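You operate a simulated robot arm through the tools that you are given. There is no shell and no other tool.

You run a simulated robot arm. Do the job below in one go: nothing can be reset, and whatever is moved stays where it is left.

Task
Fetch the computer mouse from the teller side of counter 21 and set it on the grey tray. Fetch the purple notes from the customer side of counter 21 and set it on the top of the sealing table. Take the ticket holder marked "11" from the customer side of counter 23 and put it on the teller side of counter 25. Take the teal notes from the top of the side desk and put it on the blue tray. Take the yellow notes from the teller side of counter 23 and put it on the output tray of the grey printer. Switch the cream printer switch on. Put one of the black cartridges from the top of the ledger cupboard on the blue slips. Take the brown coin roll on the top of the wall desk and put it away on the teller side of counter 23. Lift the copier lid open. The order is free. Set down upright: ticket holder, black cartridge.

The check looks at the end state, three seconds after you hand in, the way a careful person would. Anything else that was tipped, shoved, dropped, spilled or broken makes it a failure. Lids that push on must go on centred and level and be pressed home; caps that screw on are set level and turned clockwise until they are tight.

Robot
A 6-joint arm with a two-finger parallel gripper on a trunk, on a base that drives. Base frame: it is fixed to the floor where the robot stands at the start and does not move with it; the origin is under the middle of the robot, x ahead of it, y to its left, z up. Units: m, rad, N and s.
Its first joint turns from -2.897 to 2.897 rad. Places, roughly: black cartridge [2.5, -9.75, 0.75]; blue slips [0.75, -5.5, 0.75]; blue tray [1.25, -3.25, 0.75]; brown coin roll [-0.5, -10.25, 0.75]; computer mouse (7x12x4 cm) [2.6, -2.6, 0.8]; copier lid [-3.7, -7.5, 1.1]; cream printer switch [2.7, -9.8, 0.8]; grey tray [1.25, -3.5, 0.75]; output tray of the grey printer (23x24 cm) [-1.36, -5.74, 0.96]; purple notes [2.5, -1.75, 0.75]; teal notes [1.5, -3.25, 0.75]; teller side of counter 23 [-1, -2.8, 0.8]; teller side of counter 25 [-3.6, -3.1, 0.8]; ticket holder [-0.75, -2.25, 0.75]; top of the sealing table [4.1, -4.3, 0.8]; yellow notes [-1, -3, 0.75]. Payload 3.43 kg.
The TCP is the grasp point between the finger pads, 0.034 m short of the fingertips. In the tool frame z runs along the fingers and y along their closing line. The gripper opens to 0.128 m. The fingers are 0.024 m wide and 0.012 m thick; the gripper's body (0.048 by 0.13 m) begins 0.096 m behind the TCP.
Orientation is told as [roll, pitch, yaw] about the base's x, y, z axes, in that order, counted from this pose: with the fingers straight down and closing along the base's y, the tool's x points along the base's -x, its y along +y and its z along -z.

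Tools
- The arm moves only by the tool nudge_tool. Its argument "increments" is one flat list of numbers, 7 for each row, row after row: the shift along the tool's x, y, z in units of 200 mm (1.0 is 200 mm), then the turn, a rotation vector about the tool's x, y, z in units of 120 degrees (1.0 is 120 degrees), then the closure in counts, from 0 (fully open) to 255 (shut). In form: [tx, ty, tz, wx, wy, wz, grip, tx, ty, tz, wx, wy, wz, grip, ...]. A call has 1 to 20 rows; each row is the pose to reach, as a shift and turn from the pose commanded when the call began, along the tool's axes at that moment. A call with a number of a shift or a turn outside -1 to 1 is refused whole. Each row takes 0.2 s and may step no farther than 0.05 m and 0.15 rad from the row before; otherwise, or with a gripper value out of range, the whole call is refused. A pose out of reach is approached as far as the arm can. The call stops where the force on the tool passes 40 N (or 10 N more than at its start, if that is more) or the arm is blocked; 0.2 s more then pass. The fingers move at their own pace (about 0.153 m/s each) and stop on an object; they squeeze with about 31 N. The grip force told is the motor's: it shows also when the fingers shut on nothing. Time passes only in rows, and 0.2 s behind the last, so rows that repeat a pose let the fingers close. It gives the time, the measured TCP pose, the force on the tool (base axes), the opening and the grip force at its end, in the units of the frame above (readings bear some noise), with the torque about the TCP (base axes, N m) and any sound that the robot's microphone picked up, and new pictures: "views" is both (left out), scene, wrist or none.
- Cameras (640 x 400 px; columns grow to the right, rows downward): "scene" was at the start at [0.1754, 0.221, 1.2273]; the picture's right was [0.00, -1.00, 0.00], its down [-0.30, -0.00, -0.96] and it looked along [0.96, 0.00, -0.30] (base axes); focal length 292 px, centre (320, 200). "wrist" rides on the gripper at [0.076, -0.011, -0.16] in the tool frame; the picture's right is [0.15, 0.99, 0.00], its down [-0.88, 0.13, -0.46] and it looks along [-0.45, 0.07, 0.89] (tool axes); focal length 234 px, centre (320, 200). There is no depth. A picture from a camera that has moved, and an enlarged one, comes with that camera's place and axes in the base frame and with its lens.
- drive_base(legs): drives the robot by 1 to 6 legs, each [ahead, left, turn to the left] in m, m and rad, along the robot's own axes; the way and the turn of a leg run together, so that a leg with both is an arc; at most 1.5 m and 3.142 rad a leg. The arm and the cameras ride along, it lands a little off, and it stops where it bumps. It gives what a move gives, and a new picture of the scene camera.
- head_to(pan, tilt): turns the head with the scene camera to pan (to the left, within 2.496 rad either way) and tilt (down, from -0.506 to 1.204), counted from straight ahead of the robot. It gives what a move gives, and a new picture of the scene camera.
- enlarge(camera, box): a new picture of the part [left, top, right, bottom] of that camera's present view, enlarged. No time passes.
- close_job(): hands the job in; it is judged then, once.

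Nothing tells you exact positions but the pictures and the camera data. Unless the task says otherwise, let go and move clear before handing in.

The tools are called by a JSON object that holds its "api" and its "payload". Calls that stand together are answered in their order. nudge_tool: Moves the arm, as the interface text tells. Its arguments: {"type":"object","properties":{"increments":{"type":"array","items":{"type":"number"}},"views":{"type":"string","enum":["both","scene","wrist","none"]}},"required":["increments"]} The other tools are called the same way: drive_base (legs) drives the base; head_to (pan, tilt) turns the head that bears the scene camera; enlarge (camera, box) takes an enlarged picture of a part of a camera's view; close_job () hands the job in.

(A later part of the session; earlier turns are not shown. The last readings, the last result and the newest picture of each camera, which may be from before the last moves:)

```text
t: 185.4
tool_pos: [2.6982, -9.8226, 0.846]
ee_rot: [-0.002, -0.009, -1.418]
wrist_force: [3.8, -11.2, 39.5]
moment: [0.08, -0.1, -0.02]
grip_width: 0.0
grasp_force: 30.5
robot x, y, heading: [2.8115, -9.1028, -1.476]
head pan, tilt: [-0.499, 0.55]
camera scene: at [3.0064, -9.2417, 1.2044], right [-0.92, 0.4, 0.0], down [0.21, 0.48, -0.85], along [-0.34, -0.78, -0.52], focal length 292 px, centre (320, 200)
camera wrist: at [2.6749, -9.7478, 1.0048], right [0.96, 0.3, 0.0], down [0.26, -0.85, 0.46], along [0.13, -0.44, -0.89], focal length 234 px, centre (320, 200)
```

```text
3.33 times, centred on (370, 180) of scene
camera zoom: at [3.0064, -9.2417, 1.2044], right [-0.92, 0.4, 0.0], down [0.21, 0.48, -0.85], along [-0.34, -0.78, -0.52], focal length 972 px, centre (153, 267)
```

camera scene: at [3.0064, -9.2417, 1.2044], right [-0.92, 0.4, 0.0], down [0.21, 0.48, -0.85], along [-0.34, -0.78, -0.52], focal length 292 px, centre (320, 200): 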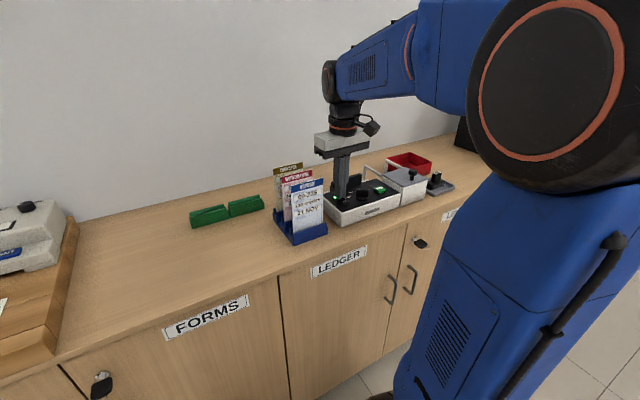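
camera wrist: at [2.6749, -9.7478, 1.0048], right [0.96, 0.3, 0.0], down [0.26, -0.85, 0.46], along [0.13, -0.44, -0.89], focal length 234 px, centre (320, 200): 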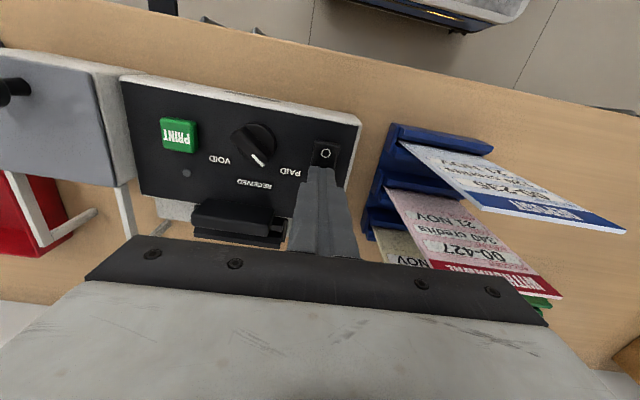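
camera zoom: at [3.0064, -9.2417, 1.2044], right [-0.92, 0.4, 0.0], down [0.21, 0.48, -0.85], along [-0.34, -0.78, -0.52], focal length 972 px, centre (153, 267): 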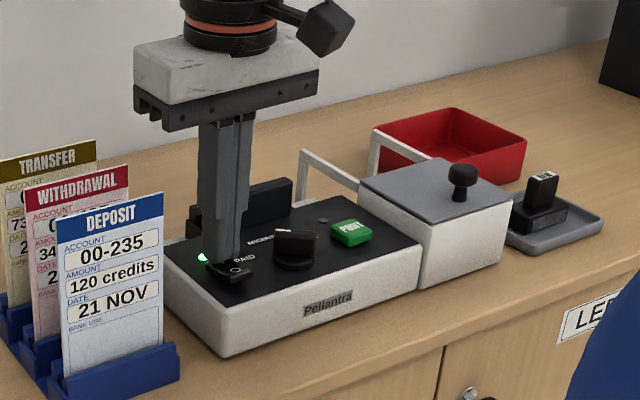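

The green lamp is lit: the switch is on. I'll lift off and shift right to the "NEW" cartridge.

{"api": "nudge_tool", "payload": {"increments": [0, 0, -0.15, 0, 0, 0, 255, 0, 0, -0.35, 0, 0, 0, 255, 0, 0, -0.55, 0, 0, 0, 255, 0.1, 0, -0.7, 0, 0, 0, 255, 0.25, 0, -0.8, 0, 0, 0, 120], "views": "wrist"}}

{"api": "drive_base", "payload": {"legs": [[0, -0.33, 0]]}}

{"api": "nudge_tool", "payload": {"increments": [0, 0, 0, 0, 0, 0, 120, 0, 0, 0, 0, 0, 0, 120]}}

```text
t: 186.6
tool_pos: [2.6905, -9.7712, 1.0027]
ee_rot: [0.002, 0.0, -1.419]
wrist_force: [-0.7, -0.5, 0.0]
moment: [0.08, -0.03, -0.02]
grip_width: 0.0677
grasp_force: 0.0
robot x, y, heading: [2.8127, -9.1017, -1.48]
head pan, tilt: [-0.499, 0.55]
camera wrist: at [2.6676, -9.6974, 1.1626], right [0.96, 0.29, 0.0], down [0.26, -0.85, 0.46], along [0.13, -0.44, -0.89], focal length 234 px, centre (320, 200)
```

wrist: 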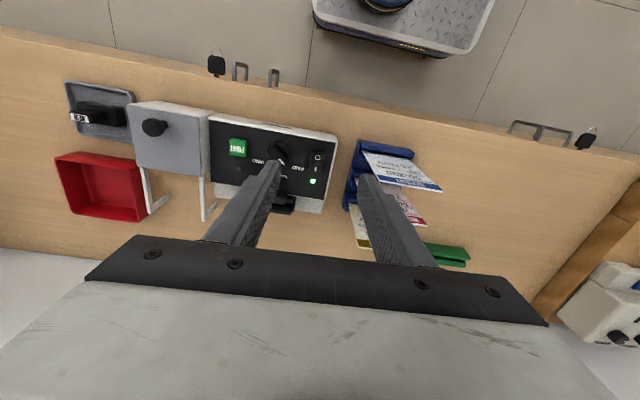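

```text
t: 188.8
tool_pos: [2.3645, -9.8024, 1.0034]
ee_rot: [-0.001, -0.001, -1.412]
wrist_force: [0.4, -0.4, -0.5]
moment: [-0.01, -0.01, 0.0]
grip_width: 0.0675
grasp_force: 0.0
robot x, y, heading: [2.4825, -9.1333, -1.474]
head pan, tilt: [-0.499, 0.55]
camera scene: at [2.6765, -9.2728, 1.2044], right [-0.92, 0.39, 0.0], down [0.2, 0.48, -0.85], along [-0.33, -0.78, -0.52], focal length 292 px, centre (320, 200)
```

scene: 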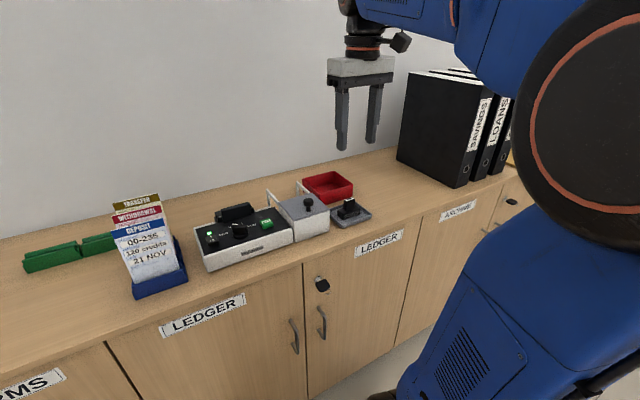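

```text
t: 189.4
tool_pos: [2.3635, -9.802, 1.0022]
ee_rot: [-0.001, -0.003, -1.412]
wrist_force: [-0.3, 0.1, 0.0]
moment: [-0.01, 0.02, 0.0]
grip_width: 0.0676
grasp_force: 0.1
robot x, y, heading: [2.4813, -9.1291, -1.475]
head pan, tilt: [-0.499, 0.55]
camera scene: at [2.6765, -9.2728, 1.2044], right [-0.92, 0.39, 0.0], down [0.2, 0.48, -0.85], along [-0.33, -0.78, -0.52], focal length 292 px, centre (320, 200)
camera wrist: at [2.341, -9.7293, 1.1627], right [0.95, 0.3, 0.0], down [0.27, -0.85, 0.46], along [0.14, -0.44, -0.89], focal length 234 px, centre (320, 200)
```

scene: 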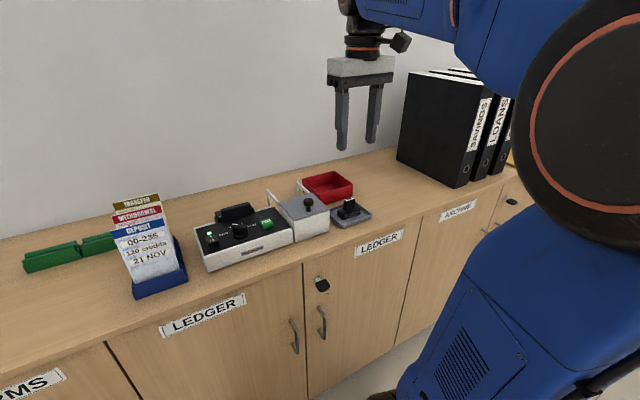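
wrist: 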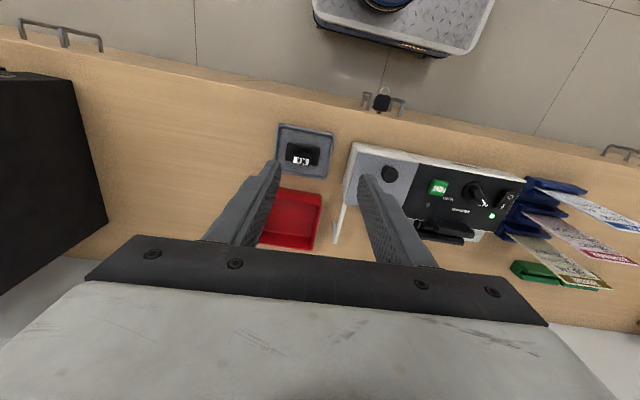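

{"api": "enlarge", "payload": {"camera": "wrist", "box": [240, 100, 400, 200]}}

{"api": "enlarge", "payload": {"camera": "scene", "box": [290, 170, 390, 240]}}

```text
4.00 times, centred on (320, 150) of wrist
camera zoom: at [2.341, -9.7293, 1.1627], right [0.95, 0.3, 0.0], down [0.27, -0.85, 0.46], along [0.14, -0.44, -0.89], focal length 937 px, centre (320, 400)
```

zoom: 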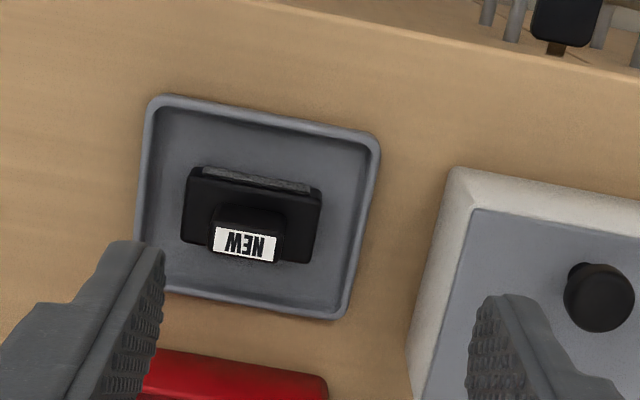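

```text
5.71 times, centred on (340, 205) of scene
camera zoom: at [2.6765, -9.2728, 1.2044], right [-0.92, 0.39, 0.0], down [0.2, 0.48, -0.85], along [-0.33, -0.78, -0.52], focal length 1666 px, centre (206, 171)
```

zoom: 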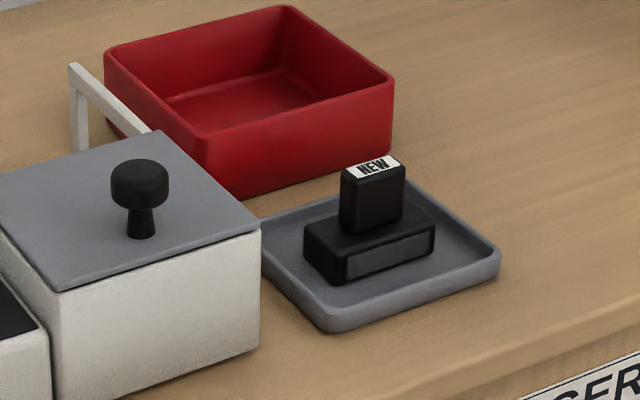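

The "NEW" cartridge's handle top is at about (2.348, -9.846, 0.804), 24 mm wide along my closing axis. I'll centre over it and descend.

{"api": "nudge_tool", "payload": {"increments": [-0.1, -0.05, 0.1, 0, 0, 0, 150, -0.205, -0.111, 0.25, 0, 0, 0, 150, -0.205, -0.111, 0.4, 0, 0, 0, 150, -0.205, -0.111, 0.55, 0, 0, 0, 150, -0.205, -0.111, 0.7, 0, 0, 0, 150]}}

{"api": "enlarge", "payload": {"camera": "wrist", "box": [240, 100, 400, 230]}}

{"api": "enlarge", "payload": {"camera": "scene", "box": [290, 130, 410, 240]}}

```text
t: 190.6
tool_pos: [2.3483, -9.8462, 0.8623]
ee_rot: [-0.002, -0.004, -1.411]
wrist_force: [-0.3, 0.5, 0.6]
moment: [-0.01, -0.01, -0.03]
grip_width: 0.0528
grasp_force: 0.1
robot x, y, heading: [2.4807, -9.1295, -1.473]
head pan, tilt: [-0.499, 0.55]
camera scene: at [2.6765, -9.2727, 1.2044], right [-0.92, 0.39, 0.0], down [0.2, 0.48, -0.85], along [-0.33, -0.78, -0.52], focal length 292 px, centre (320, 200)
camera wrist: at [2.325, -9.7738, 1.0221], right [0.95, 0.3, 0.0], down [0.27, -0.85, 0.46], along [0.14, -0.44, -0.89], focal length 234 px, centre (320, 200)
```

scene: 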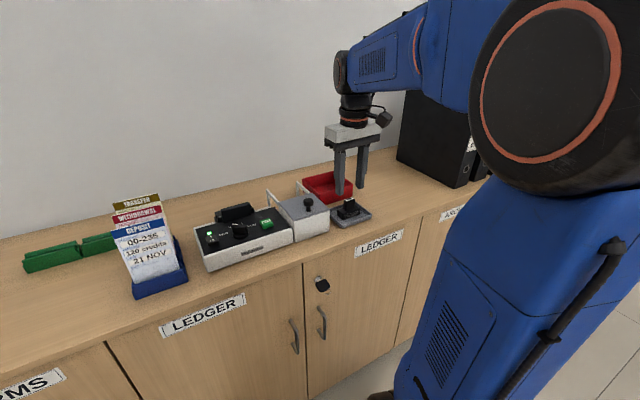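
wrist: 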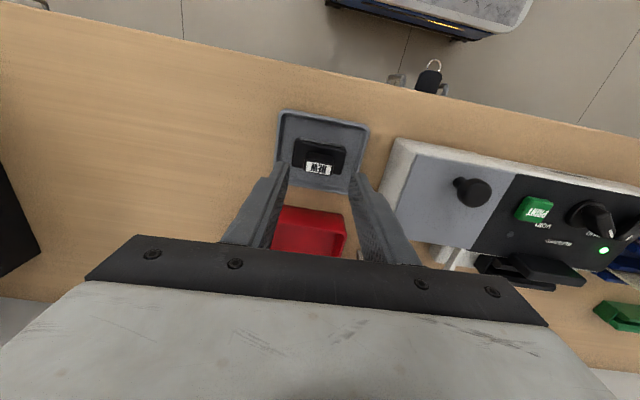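

```text
3.08 times, centred on (320, 165) of wrist
camera zoom: at [2.325, -9.7738, 1.0221], right [0.95, 0.3, 0.0], down [0.27, -0.85, 0.46], along [0.14, -0.44, -0.89], focal length 720 px, centre (320, 308)
```

zoom: 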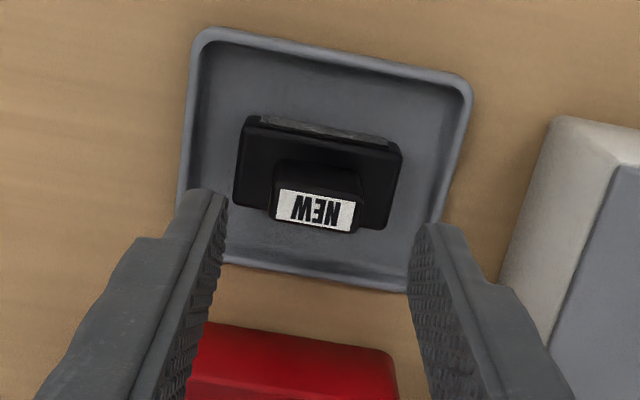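

```text
3.64 times, centred on (350, 185) of scene
camera zoom: at [2.6765, -9.2727, 1.2044], right [-0.92, 0.39, 0.0], down [0.2, 0.48, -0.85], along [-0.33, -0.78, -0.52], focal length 1060 px, centre (211, 254)
```

zoom: 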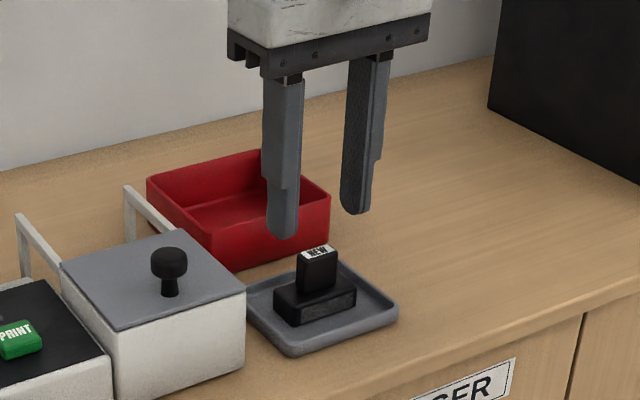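

{"api": "nudge_tool", "payload": {"increments": [0, 0, 0.1, 0, 0, 0, 150, 0, 0, 0.2, 0, 0, 0, 150, 0, 0, 0.246, 0, 0, 0, 150, 0, 0, 0.246, 0, 0, 0, 200, 0, 0, 0.246, 0, 0, 0, 255, 0, 0, 0.246, 0, 0, 0, 255]}}

{"api": "enlarge", "payload": {"camera": "scene", "box": [290, 130, 410, 240]}}

```text
t: 192.0
tool_pos: [2.348, -9.8479, 0.8136]
ee_rot: [-0.001, -0.002, -1.413]
wrist_force: [-0.3, 0.4, -0.3]
moment: [-0.02, -0.01, -0.01]
grip_width: 0.029
grasp_force: 30.6
robot x, y, heading: [2.4831, -9.1323, -1.474]
head pan, tilt: [-0.499, 0.55]
camera scene: at [2.6765, -9.2728, 1.2044], right [-0.92, 0.39, 0.0], down [0.2, 0.48, -0.85], along [-0.33, -0.78, -0.52], focal length 292 px, centre (320, 200)
camera wrist: at [2.3249, -9.7743, 0.9726], right [0.95, 0.3, 0.0], down [0.27, -0.85, 0.46], along [0.14, -0.44, -0.89], focal length 234 px, centre (320, 200)
```

scene: 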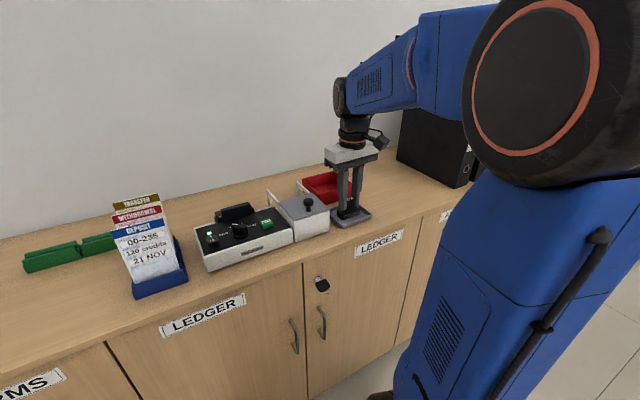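
wrist: 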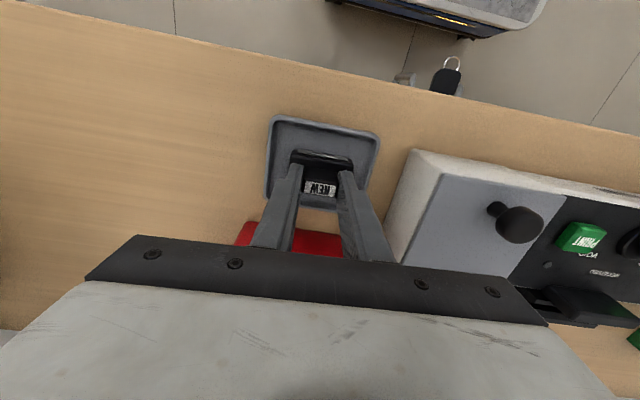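

```text
3.64 times, centred on (350, 185) of scene
camera zoom: at [2.6765, -9.2728, 1.2044], right [-0.92, 0.39, 0.0], down [0.2, 0.48, -0.85], along [-0.33, -0.78, -0.52], focal length 1060 px, centre (211, 254)
```

zoom: 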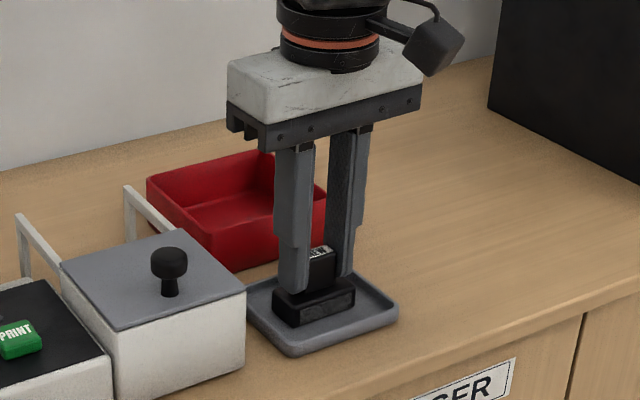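

The cartridge handle is gripped (29 mm). I'll lift it, retract, and drive back through the gap north to the long desk with the blue slips.

{"api": "nudge_tool", "payload": {"increments": [0, 0, -0.1, 0, 0, 0, 255, 0, 0, -0.3, 0, 0, 0, 255, 0, 0, -0.5, 0, 0, 0, 255, 0, 0, -0.7, 0, 0, 0, 255, 0, 0, -0.9, 0, 0, 0, 255, 0.2, 0, -1, 0, 0, 0, 255, 0.4, 0, -1, 0, 0, 0, 255, 0.6, 0, -1, 0, 0, 0, 255]}}

{"api": "drive_base", "payload": {"legs": [[-0.55, 0, 0], [0, -0.7, 0], [-1.3, 0, 0], [-1.1, 0, 0], [0, 0, -1.57]]}}

```text
t: 193.8
tool_pos: [2.3288, -9.7291, 1.0155]
ee_rot: [0.001, 0.0, -1.413]
wrist_force: [-0.6, -1.2, -0.2]
moment: [0.04, -0.04, 0.01]
grip_width: 0.0289
grasp_force: 31.5
robot x, y, heading: [2.4796, -9.1304, -1.473]
head pan, tilt: [-0.499, 0.55]
camera scene: at [2.6764, -9.2731, 1.2044], right [-0.92, 0.39, 0.0], down [0.2, 0.48, -0.85], along [-0.33, -0.78, -0.52], focal length 292 px, centre (320, 200)
camera wrist: at [2.3047, -9.6566, 1.1747], right [0.95, 0.3, 0.0], down [0.27, -0.85, 0.46], along [0.14, -0.44, -0.89], focal length 234 px, centre (320, 200)
```

scene: 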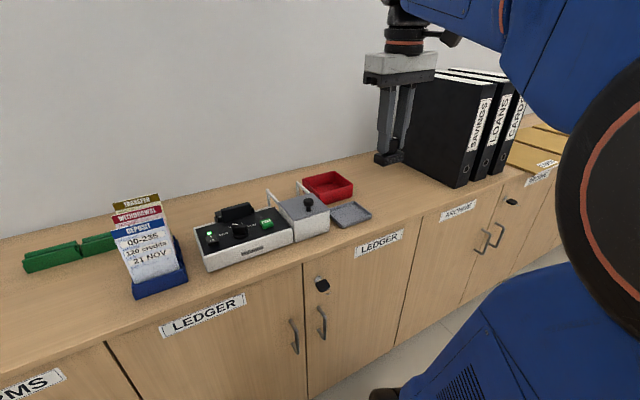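
wrist: 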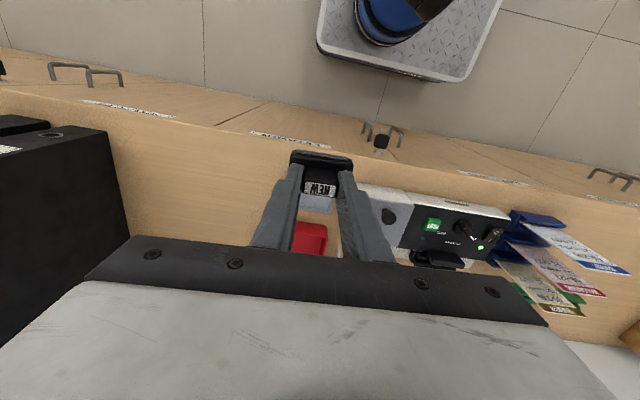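

```text
t: 215.7
tool_pos: [0.8981, -6.0987, 1.0162]
ee_rot: [-0.002, -0.002, -2.989]
wrist_force: [-0.1, 0.5, -1.2]
moment: [-0.04, -0.02, 0.0]
grip_width: 0.029
grasp_force: 30.9
robot x, y, heading: [1.4936, -6.2574, -3.053]
head pan, tilt: [-0.499, 0.55]
camera scene: at [1.3525, -6.4479, 1.2044], right [0.4, 0.92, 0.0], down [0.48, -0.21, -0.85], along [-0.78, 0.34, -0.52], focal length 292 px, centre (320, 200)
```

scene: 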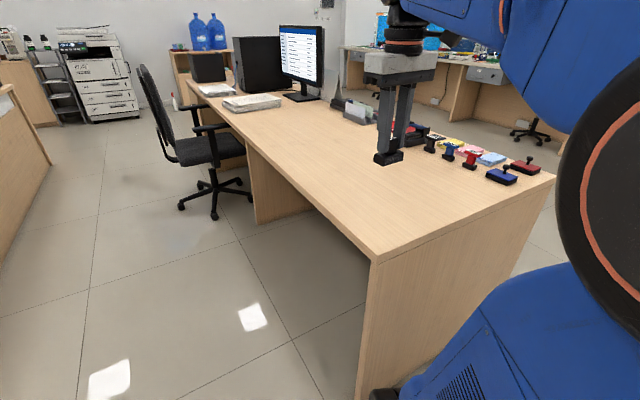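

{"api": "enlarge", "payload": {"camera": "scene", "box": [400, 110, 560, 210]}}

{"api": "drive_base", "payload": {"legs": [[0, -0.6, 0]]}}

{"api": "head_to", "payload": {"pan": -0.1, "tilt": 0.7}}

{"api": "enlarge", "payload": {"camera": "scene", "box": [200, 80, 520, 280]}}

```text
4.00 times, centred on (480, 160) of scene
camera zoom: at [1.3525, -6.4479, 1.2044], right [0.4, 0.92, 0.0], down [0.48, -0.21, -0.85], along [-0.78, 0.34, -0.52], focal length 1166 px, centre (-320, 360)
```

zoom: 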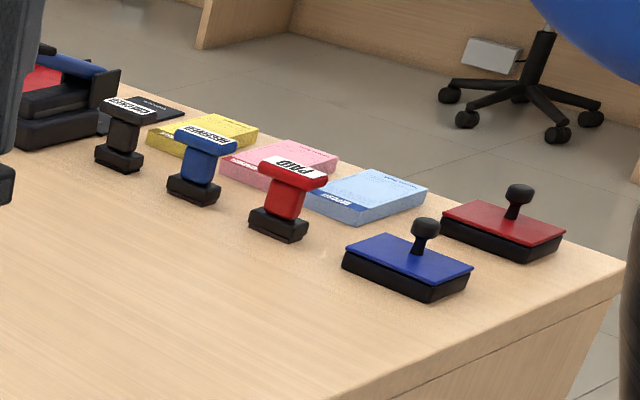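

```text
t: 219.1
tool_pos: [0.8417, -5.4967, 1.014]
ee_rot: [-0.003, -0.001, -2.988]
wrist_force: [0.1, 0.5, -1.1]
moment: [0.0, 0.0, 0.03]
grip_width: 0.0288
grasp_force: 31.5
robot x, y, heading: [1.4354, -5.6541, -3.044]
head pan, tilt: [-0.499, 0.55]
camera scene: at [1.2973, -5.8442, 1.2044], right [0.39, 0.92, 0.0], down [0.48, -0.21, -0.85], along [-0.78, 0.34, -0.52], focal length 292 px, centre (320, 200)
```

scene: 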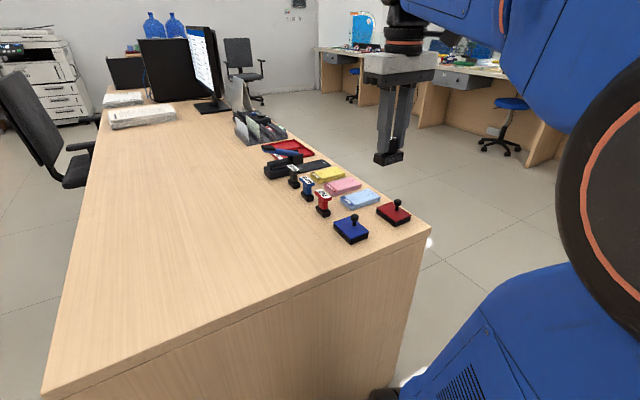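

```text
t: 219.9
tool_pos: [0.8416, -5.4968, 1.0143]
ee_rot: [0.0, 0.0, -2.987]
wrist_force: [-0.5, 0.0, -0.5]
moment: [0.0, -0.01, -0.01]
grip_width: 0.0287
grasp_force: 30.8
robot x, y, heading: [1.4401, -5.6527, -3.045]
head pan, tilt: [-0.099, 0.7]
camera scene: at [1.2948, -5.8791, 1.1913], right [0.01, 1.0, 0.0], down [0.64, 0.0, -0.77], along [-0.77, 0.01, -0.64], focal length 292 px, centre (320, 200)
```

scene: 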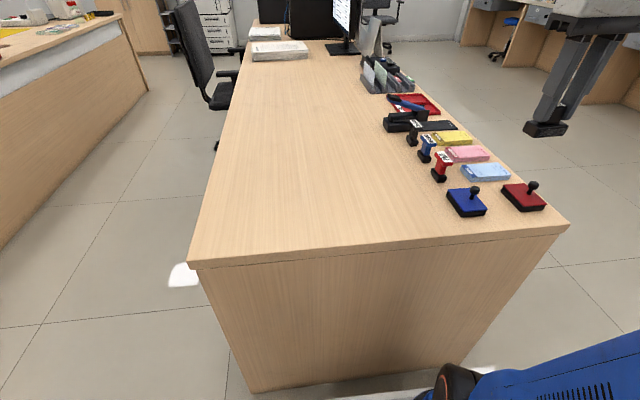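

```text
2.00 times, centred on (360, 180) of scene
camera zoom: at [1.2948, -5.8791, 1.1913], right [0.01, 1.0, 0.0], down [0.64, 0.0, -0.77], along [-0.77, 0.01, -0.64], focal length 583 px, centre (240, 240)
```

zoom: 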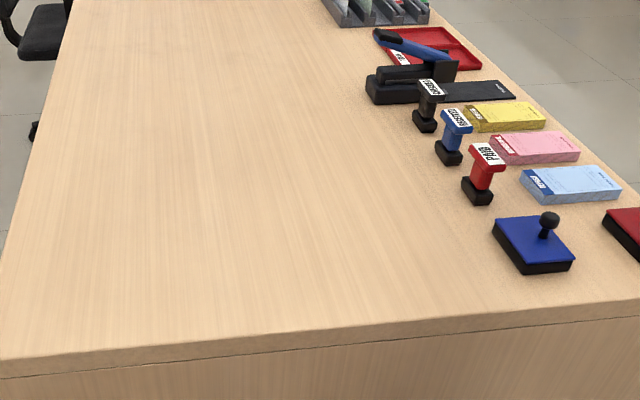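

{"api": "nudge_tool", "payload": {"increments": [-0.2, 0, 0, 0, 0, 0, 255, -0.4, 0, 0, 0, 0, 0, 255, -0.55, 0, 0, 0, 0, 0, 255]}}

{"api": "enlarge", "payload": {"camera": "wrist", "box": [200, 60, 440, 240]}}

```text
t: 220.7
tool_pos: [0.7337, -5.5145, 1.0166]
ee_rot: [-0.002, -0.004, -2.99]
wrist_force: [0.1, -0.1, -0.7]
moment: [0.02, 0.04, 0.02]
grip_width: 0.0288
grasp_force: 30.6
robot x, y, heading: [1.4398, -5.6545, -3.05]
head pan, tilt: [-0.099, 0.7]
camera scene: at [1.2952, -5.8792, 1.1913], right [0.01, 1.0, 0.0], down [0.64, 0.0, -0.77], along [-0.77, 0.0, -0.64], focal length 292 px, centre (320, 200)
camera wrist: at [0.8071, -5.4925, 1.1762], right [0.3, -0.96, 0.0], down [-0.85, -0.26, 0.46], along [-0.44, -0.13, -0.89], focal length 234 px, centre (320, 200)
```

scene: 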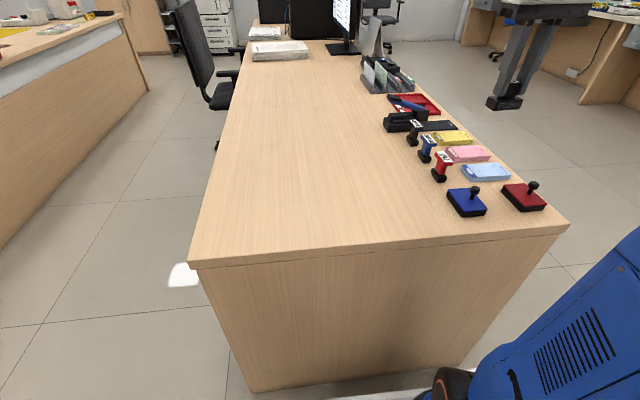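
wrist: 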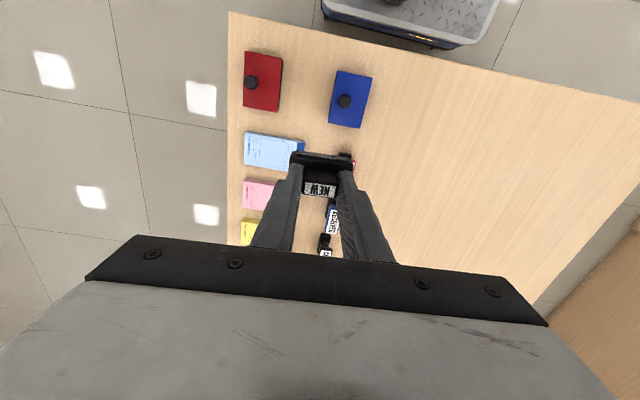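

```text
2.22 times, centred on (320, 150) of wrist
camera zoom: at [0.8071, -5.4925, 1.1762], right [0.3, -0.96, 0.0], down [-0.85, -0.26, 0.46], along [-0.44, -0.13, -0.89], focal length 520 px, centre (320, 311)
```

zoom: 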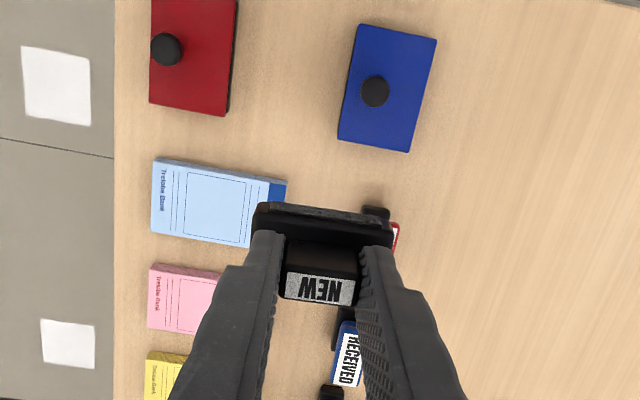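

The light-blue slip pad is centred near (0.674, -5.449) with its top at z≈0.773. I'll bring the cartridge over it and lower.

{"api": "nudge_tool", "payload": {"increments": [-0.12, -0.18, 0, 0, 0, 0, 255, -0.246, -0.369, 0, 0, 0, 0, 255, -0.246, -0.369, 0.2, 0, 0, 0, 255, -0.246, -0.369, 0.4, 0, 0, 0, 255, -0.246, -0.369, 0.6, 0, 0, 0, 255, -0.246, -0.369, 0.8, 0, 0, 0, 255]}}

{"api": "enlarge", "payload": {"camera": "wrist", "box": [200, 60, 440, 240]}}

{"api": "enlarge", "payload": {"camera": "scene", "box": [400, 90, 560, 220]}}

```text
t: 222.1
tool_pos: [0.6708, -5.447, 0.857]
ee_rot: [-0.003, -0.001, -2.988]
wrist_force: [-0.1, 0.6, -0.6]
moment: [0.01, -0.02, -0.03]
grip_width: 0.0288
grasp_force: 30.6
robot x, y, heading: [1.4391, -5.658, -3.048]
head pan, tilt: [-0.099, 0.7]
camera scene: at [1.2949, -5.8791, 1.1912], right [0.01, 1.0, 0.0], down [0.64, 0.0, -0.76], along [-0.76, 0.0, -0.64], focal length 292 px, centre (320, 200)
camera wrist: at [0.7446, -5.4254, 1.0162], right [0.3, -0.96, 0.0], down [-0.85, -0.26, 0.46], along [-0.44, -0.13, -0.89], focal length 234 px, centre (320, 200)
```

scene: 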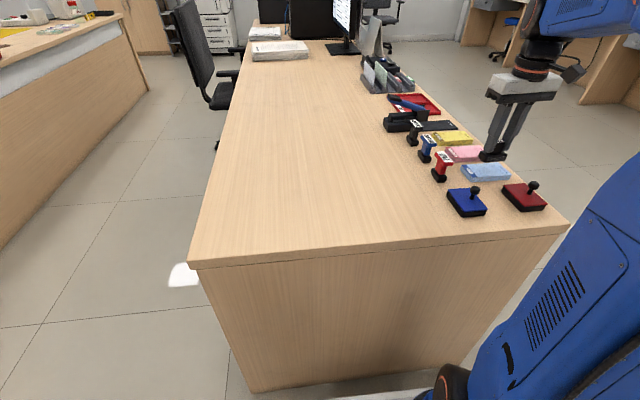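
wrist: 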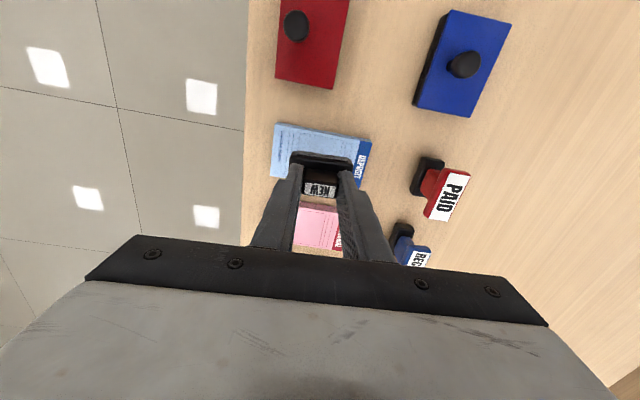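

```text
2.22 times, centred on (320, 150) of wrist
camera zoom: at [0.7446, -5.4254, 1.0162], right [0.3, -0.96, 0.0], down [-0.85, -0.26, 0.46], along [-0.44, -0.13, -0.89], focal length 520 px, centre (320, 311)
```

zoom: 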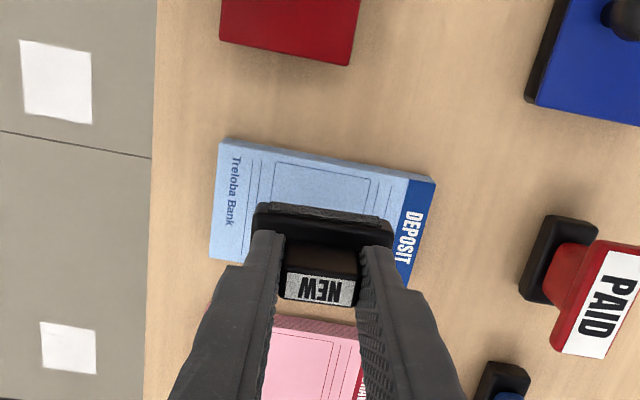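

```text
3.08 times, centred on (480, 155) of scene
camera zoom: at [1.2949, -5.8791, 1.1912], right [0.01, 1.0, 0.0], down [0.64, 0.0, -0.76], along [-0.76, 0.0, -0.64], focal length 897 px, centre (-172, 338)
```

zoom: 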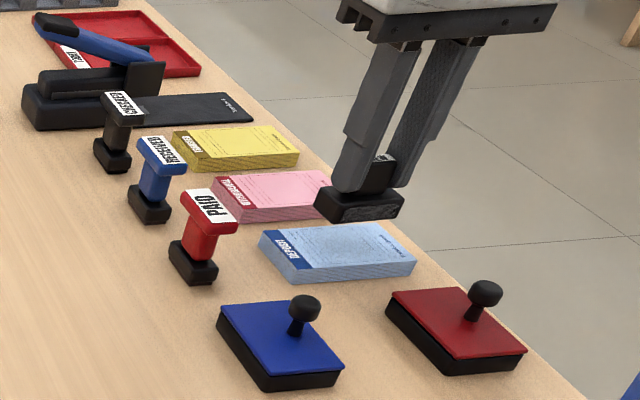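

{"api": "nudge_tool", "payload": {"increments": [0.01, 0, 0.06, 0, 0, 0, 255, 0.01, 0, 0.11, 0, 0, 0, 255, 0.01, 0, 0.125, 0, 0, 0, 255, 0.01, 0, 0.135, 0, 0, 0, 255], "views": "none"}}

{"api": "enlarge", "payload": {"camera": "scene", "box": [440, 110, 540, 200]}}

```text
t: 223.1
tool_pos: [0.6739, -5.4458, 0.8301]
ee_rot: [-0.002, -0.002, -2.986]
wrist_force: [0.7, -0.3, -0.9]
moment: [0.02, -0.02, 0.04]
grip_width: 0.029
grasp_force: 31.0
robot x, y, heading: [1.4378, -5.6545, -3.044]
head pan, tilt: [-0.099, 0.7]
```

```text
4.44 times, centred on (490, 155) of scene
camera zoom: at [1.2948, -5.8791, 1.1912], right [0.01, 1.0, 0.0], down [0.64, 0.0, -0.76], along [-0.76, 0.0, -0.64], focal length 1296 px, centre (-436, 400)
```

zoom: 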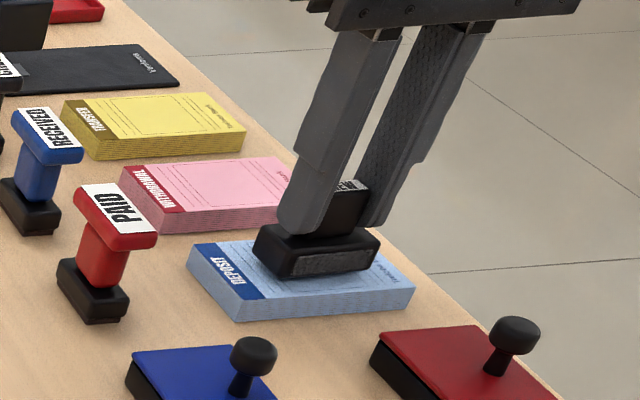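

{"api": "nudge_tool", "payload": {"increments": [0, 0, 0.01, 0, 0, 0, 255, 0, 0, 0.02, 0, 0, 0, 255], "views": "none"}}

```text
t: 223.7
tool_pos: [0.673, -5.4467, 0.826]
ee_rot: [-0.002, -0.004, -2.988]
wrist_force: [0.4, 0.0, 1.2]
moment: [-0.03, -0.02, 0.0]
grip_width: 0.0288
grasp_force: 31.0
robot x, y, heading: [1.4384, -5.6531, -3.045]
head pan, tilt: [-0.099, 0.7]
```

{"api": "nudge_tool", "payload": {"increments": [0, 0, 0.008, 0, 0, 0, 255, 0, 0, 0.016, 0, 0, 0, 255], "views": "none"}}

```text
t: 224.3
tool_pos: [0.6735, -5.447, 0.8235]
ee_rot: [-0.003, -0.007, -2.989]
wrist_force: [-6.8, 2.8, 29.9]
moment: [0.04, 0.25, -0.02]
grip_width: 0.0294
grasp_force: 31.3
robot x, y, heading: [1.4393, -5.6516, -3.049]
head pan, tilt: [-0.099, 0.7]
```

Seated on the blue slips. I'll ease off, open and lift straight up.

{"api": "nudge_tool", "payload": {"increments": [0, 0, -0.012, 0, 0, 0, 255, 0, 0, -0.012, 0, 0, 0, 190, 0, 0, -0.012, 0, 0, 0, 160, 0, 0, -0.012, 0, 0, 0, 160, 0, 0, -0.1, 0, 0, 0, 160, 0, 0, -0.3, 0, 0, 0, 160, 0, 0, -0.5, 0, 0, 0, 160, 0, 0, -0.7, 0, 0, 0, 160, 0, 0, -0.9, 0, 0, 0, 100, 0.2, 0, -1.0, 0, 0, 0, 100, 0.4, 0, -1.0, 0, 0, 0, 100]}}

{"api": "enlarge", "payload": {"camera": "scene", "box": [400, 90, 560, 220]}}

```text
t: 226.7
tool_pos: [0.7535, -5.4365, 1.0189]
ee_rot: [0.0, -0.002, -2.987]
wrist_force: [0.4, 1.7, 0.1]
moment: [0.0, -0.06, -0.02]
grip_width: 0.0779
grasp_force: 0.1
robot x, y, heading: [1.4399, -5.6513, -3.052]
head pan, tilt: [-0.099, 0.7]
camera scene: at [1.2945, -5.879, 1.1912], right [0.01, 1.0, 0.0], down [0.64, 0.0, -0.76], along [-0.76, 0.0, -0.64], focal length 292 px, centre (320, 200)
camera wrist: at [0.8262, -5.4143, 1.1785], right [0.3, -0.95, 0.0], down [-0.85, -0.26, 0.46], along [-0.44, -0.13, -0.89], focal length 234 px, centre (320, 200)
```

scene: 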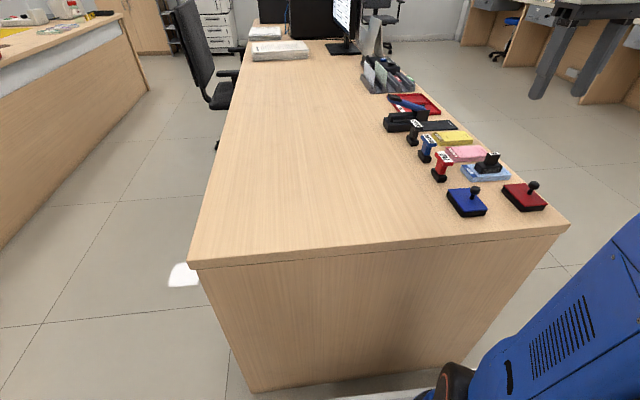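
wrist: 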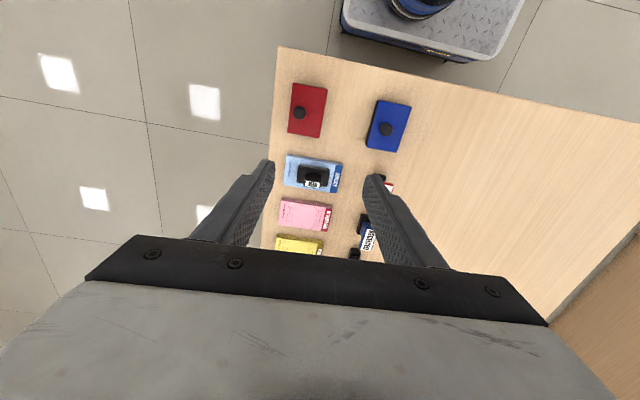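

```text
3.08 times, centred on (480, 155) of scene
camera zoom: at [1.2945, -5.879, 1.1912], right [0.01, 1.0, 0.0], down [0.64, 0.0, -0.76], along [-0.76, 0.0, -0.64], focal length 897 px, centre (-172, 338)
```

zoom: 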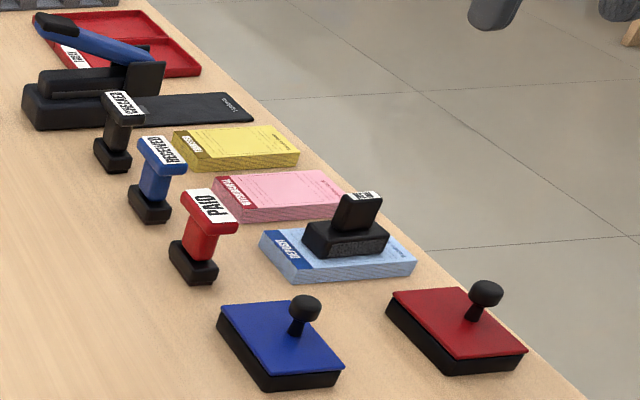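

The cartridge stands upright on the blue slips. Next the brown coin roll on the wall desk near (-0.5, -10.25): I'll retract the arm and drive south and then west behind the island.

{"api": "nudge_tool", "payload": {"increments": [0.2, 0, 0, 0, 0, 0, 100, 0.4, 0, 0, 0, 0, 0, 100, 0.6, 0, 0, 0, 0, 0, 100, 0.8, 0, 0, 0, 0, 0, 100], "views": "none"}}

{"api": "drive_base", "payload": {"legs": [[-0.35, 0, 0], [0, 0, 1.57], [1.45, -0.1, 0], [1.45, -0.15, 0], [0, 0, -1.57]]}}

{"api": "head_to", "payload": {"pan": 0.0, "tilt": 0.3}}

{"api": "head_to", "payload": {"pan": 0.6, "tilt": 0.3}}

```text
t: 227.7
tool_pos: [0.9137, -5.4088, 1.0209]
ee_rot: [-0.002, -0.001, -2.987]
wrist_force: [0.0, -0.5, -0.4]
moment: [0.0, -0.03, -0.01]
grip_width: 0.0777
grasp_force: 0.0
robot x, y, heading: [1.4339, -5.6569, -3.042]
head pan, tilt: [-0.099, 0.7]
```

```text
t: 251.3
tool_pos: [1.2394, -8.2841, 1.0205]
ee_rot: [-0.001, -0.002, -2.998]
wrist_force: [-0.2, 1.0, -0.5]
moment: [-0.03, 0.06, 0.02]
grip_width: 0.0777
grasp_force: 0.0
robot x, y, heading: [1.7585, -8.5361, -3.06]
head pan, tilt: [-0.099, 0.7]
camera scene: at [1.6161, -8.7585, 1.1912], right [0.02, 1.0, 0.0], down [0.64, -0.01, -0.76], along [-0.76, 0.01, -0.64], focal length 292 px, centre (320, 200)
```

scene: 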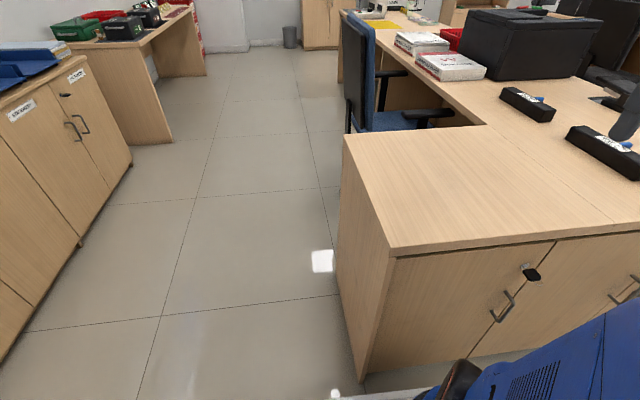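

```text
t: 252.2
tool_pos: [1.2406, -8.2833, 1.0212]
ee_rot: [-0.003, -0.002, -2.999]
wrist_force: [-0.5, 0.1, -0.2]
moment: [0.0, -0.02, 0.0]
grip_width: 0.078
grasp_force: 0.0
robot x, y, heading: [1.7614, -8.5331, -3.063]
head pan, tilt: [0.0, 0.3]
camera scene: at [1.608, -8.7677, 1.2273], right [-0.08, 1.0, 0.0], down [0.3, 0.02, -0.95], along [-0.95, -0.08, -0.3], focal length 292 px, centre (320, 200)
```

scene: 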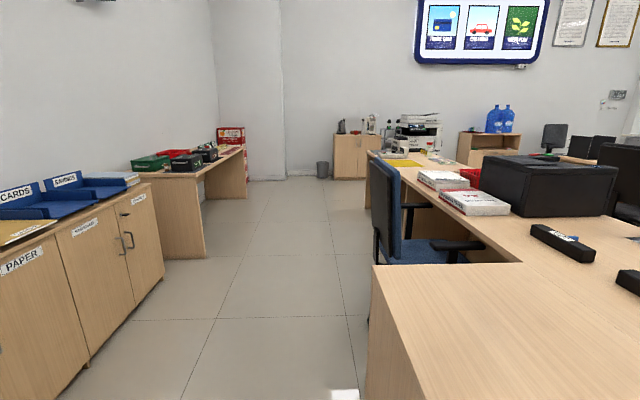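

```text
t: 253.2
tool_pos: [1.2401, -8.2848, 1.0208]
ee_rot: [-0.002, -0.001, -3.0]
wrist_force: [0.2, -0.1, 0.5]
moment: [0.04, -0.02, 0.0]
grip_width: 0.0778
grasp_force: 0.0
robot x, y, heading: [1.7613, -8.534, -3.062]
head pan, tilt: [0.6, 0.3]
camera scene: at [1.6286, -8.8189, 1.2273], right [-0.63, 0.78, 0.0], down [0.23, 0.19, -0.96], along [-0.74, -0.6, -0.3], focal length 292 px, centre (320, 200)
```

scene: 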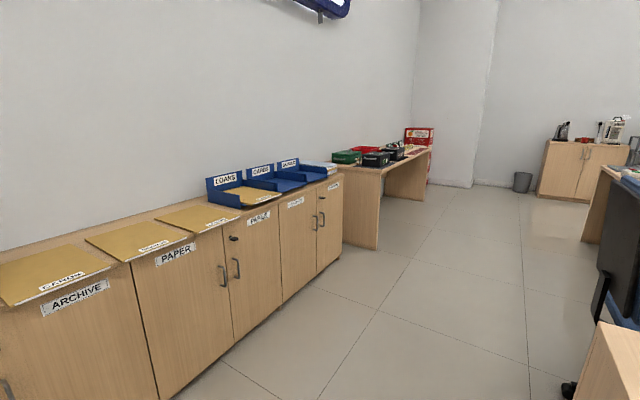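

{"api": "drive_base", "payload": {"legs": [[0, 0.5, 0], [1.2, 0, 0], [1.25, 0, 0], [0, 0, 1.585]]}}

{"api": "head_to", "payload": {"pan": 0.0, "tilt": 0.45}}

{"api": "enlarge", "payload": {"camera": "scene", "box": [160, 80, 480, 280]}}

```text
t: 271.6
tool_pos: [-0.893, -9.7252, 1.0209]
ee_rot: [-0.002, -0.001, -1.407]
wrist_force: [-0.3, -0.3, 0.2]
moment: [0.01, 0.02, 0.02]
grip_width: 0.0776
grasp_force: 0.0
robot x, y, heading: [-0.6562, -9.1946, -1.465]
head pan, tilt: [0.6, 0.3]
camera scene: at [-0.3635, -9.3261, 1.2273], right [-0.76, -0.65, 0.0], down [-0.19, 0.23, -0.96], along [0.62, -0.73, -0.3], focal length 292 px, centre (320, 200)
```

scene: 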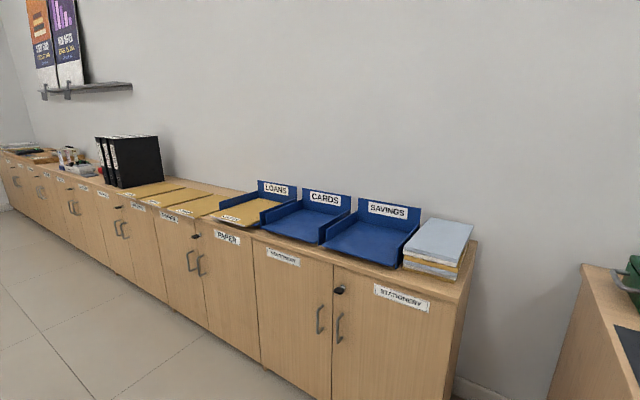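

```text
t: 272.6
tool_pos: [-0.8937, -9.7244, 1.0208]
ee_rot: [-0.002, -0.004, -1.408]
wrist_force: [0.6, 0.1, 0.6]
moment: [-0.01, 0.05, 0.02]
grip_width: 0.078
grasp_force: 0.1
robot x, y, heading: [-0.6555, -9.2006, -1.471]
head pan, tilt: [0.0, 0.45]
camera scene: at [-0.4144, -9.3463, 1.2134], right [-0.99, -0.1, 0.0], down [-0.04, 0.43, -0.9], along [0.09, -0.9, -0.44], focal length 292 px, centre (320, 200)
```

scene: 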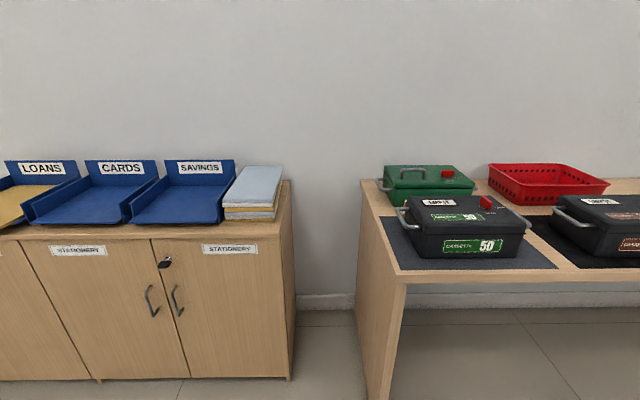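

```text
2.00 times, centred on (320, 180) of scene
camera zoom: at [-0.4144, -9.3463, 1.2134], right [-0.99, -0.1, 0.0], down [-0.04, 0.43, -0.9], along [0.09, -0.9, -0.44], focal length 583 px, centre (320, 240)
```

zoom: 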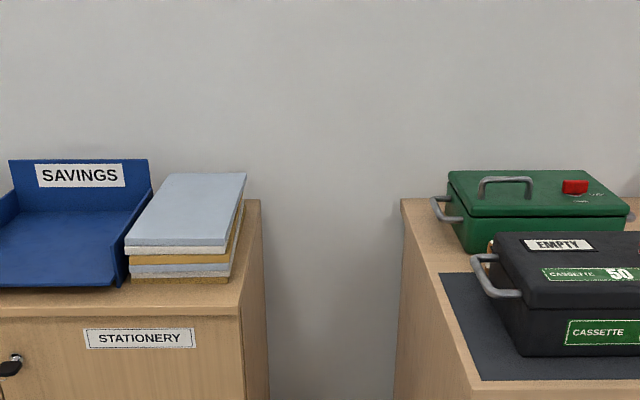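

{"api": "head_to", "payload": {"pan": -0.6, "tilt": 0.5}}

{"api": "enlarge", "payload": {"camera": "scene", "box": [100, 80, 420, 280]}}

```text
t: 273.6
tool_pos: [-0.8922, -9.7247, 1.0209]
ee_rot: [-0.002, -0.001, -1.407]
wrist_force: [0.5, -0.6, 0.6]
moment: [-0.01, -0.03, 0.02]
grip_width: 0.078
grasp_force: 0.1
robot x, y, heading: [-0.6511, -9.1987, -1.47]
head pan, tilt: [-0.6, 0.499]
camera scene: at [-0.4672, -9.3349, 1.2089], right [-0.88, 0.48, 0.0], down [0.23, 0.42, -0.88], along [-0.42, -0.77, -0.48], focal length 292 px, centre (320, 200)
```

scene: 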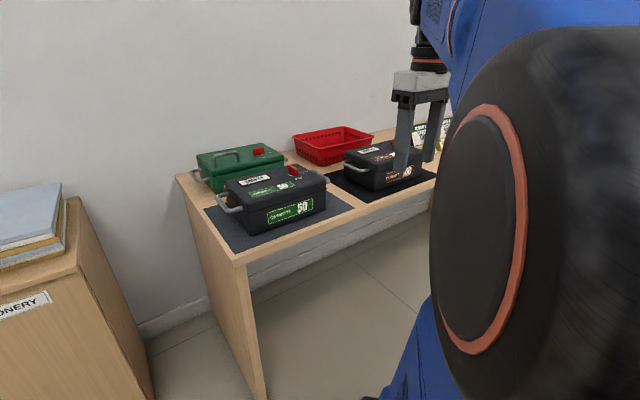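

```text
2.00 times, centred on (260, 180) of scene
camera zoom: at [-0.4672, -9.3349, 1.2089], right [-0.88, 0.48, 0.0], down [0.23, 0.42, -0.88], along [-0.42, -0.77, -0.48], focal length 583 px, centre (440, 240)
```

zoom: 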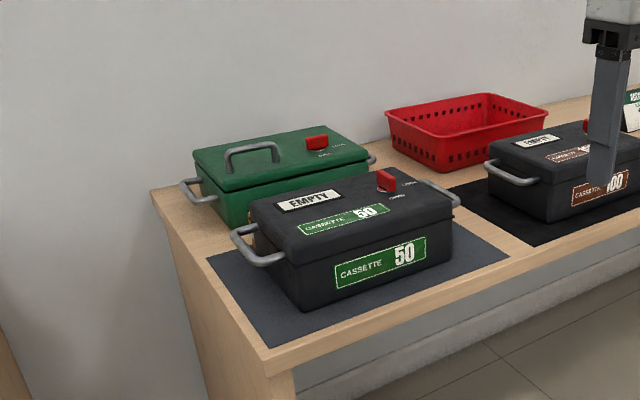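

{"api": "enlarge", "payload": {"camera": "scene", "box": [190, 150, 290, 230]}}

{"api": "drive_base", "payload": {"legs": [[0, 0.25, 0]]}}

{"api": "head_to", "payload": {"pan": -0.35, "tilt": 0.6}}

{"api": "enlarge", "payload": {"camera": "scene", "box": [260, 80, 480, 220]}}

```text
5.00 times, centred on (240, 190) of scene
camera zoom: at [-0.4672, -9.3349, 1.2089], right [-0.88, 0.48, 0.0], down [0.23, 0.42, -0.88], along [-0.42, -0.77, -0.48], focal length 1458 px, centre (720, 250)
```

zoom: 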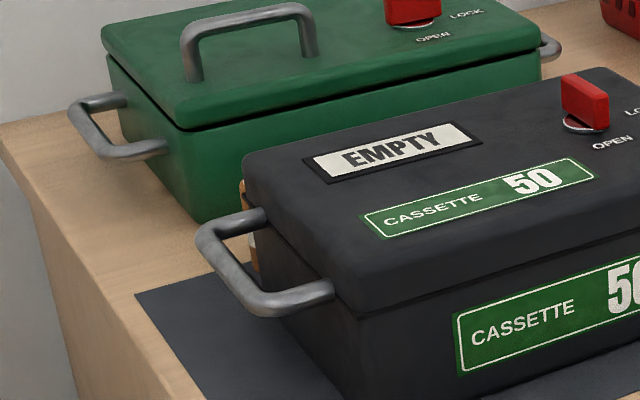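

```text
t: 275.4
tool_pos: [-0.6442, -9.699, 1.0211]
ee_rot: [-0.002, -0.002, -1.41]
wrist_force: [0.0, -0.9, -0.1]
moment: [0.0, 0.01, 0.02]
grip_width: 0.078
grasp_force: 0.0
robot x, y, heading: [-0.404, -9.1733, -1.47]
head pan, tilt: [-0.6, 0.499]
camera scene: at [-0.2181, -9.3098, 1.2089], right [-0.88, 0.48, 0.0], down [0.23, 0.42, -0.88], along [-0.42, -0.77, -0.48], focal length 292 px, centre (320, 200)
```

scene: 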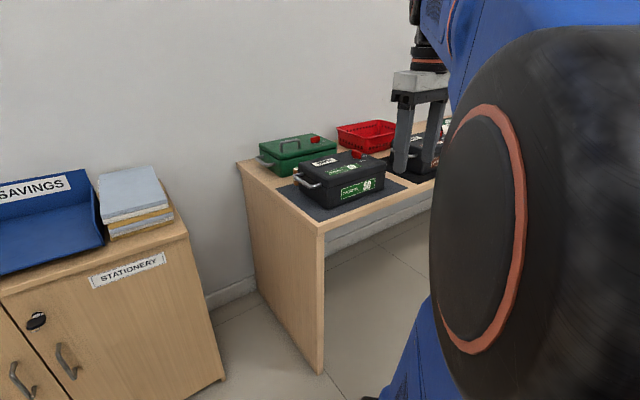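

```text
t: 276.2
tool_pos: [-0.6449, -9.6977, 1.0205]
ee_rot: [-0.002, -0.002, -1.412]
wrist_force: [-0.3, -0.2, -1.1]
moment: [-0.01, -0.04, 0.0]
grip_width: 0.0777
grasp_force: 0.1
robot x, y, heading: [-0.4029, -9.1733, -1.47]
head pan, tilt: [-0.351, 0.6]
camera scene: at [-0.1964, -9.3156, 1.1999], right [-0.97, 0.25, 0.0], down [0.14, 0.55, -0.83], along [-0.2, -0.8, -0.56], focal length 292 px, centre (320, 200)
```

scene: 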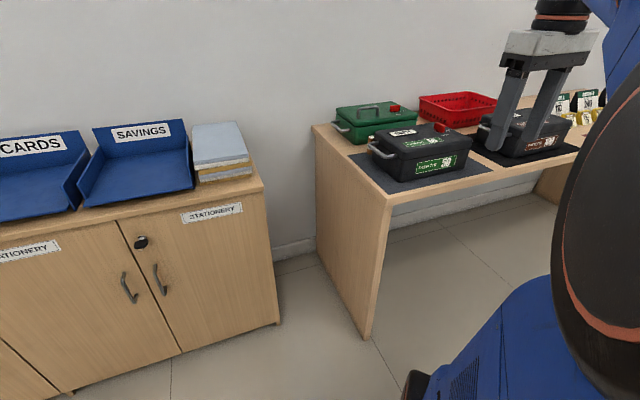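

```text
2.86 times, centred on (370, 150) of scene
camera zoom: at [-0.1964, -9.3156, 1.1999], right [-0.97, 0.25, 0.0], down [0.14, 0.55, -0.83], along [-0.2, -0.8, -0.56], focal length 833 px, centre (177, 343)
```

zoom: 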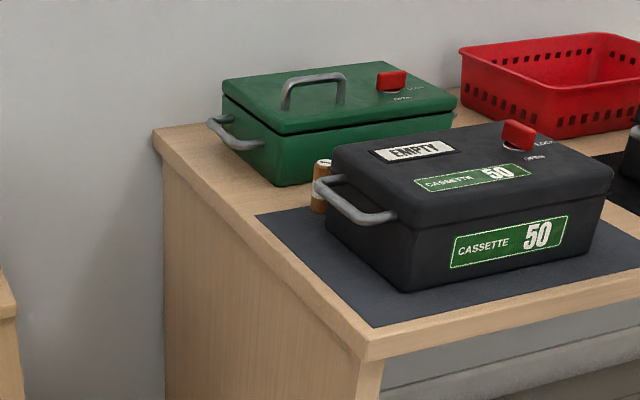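

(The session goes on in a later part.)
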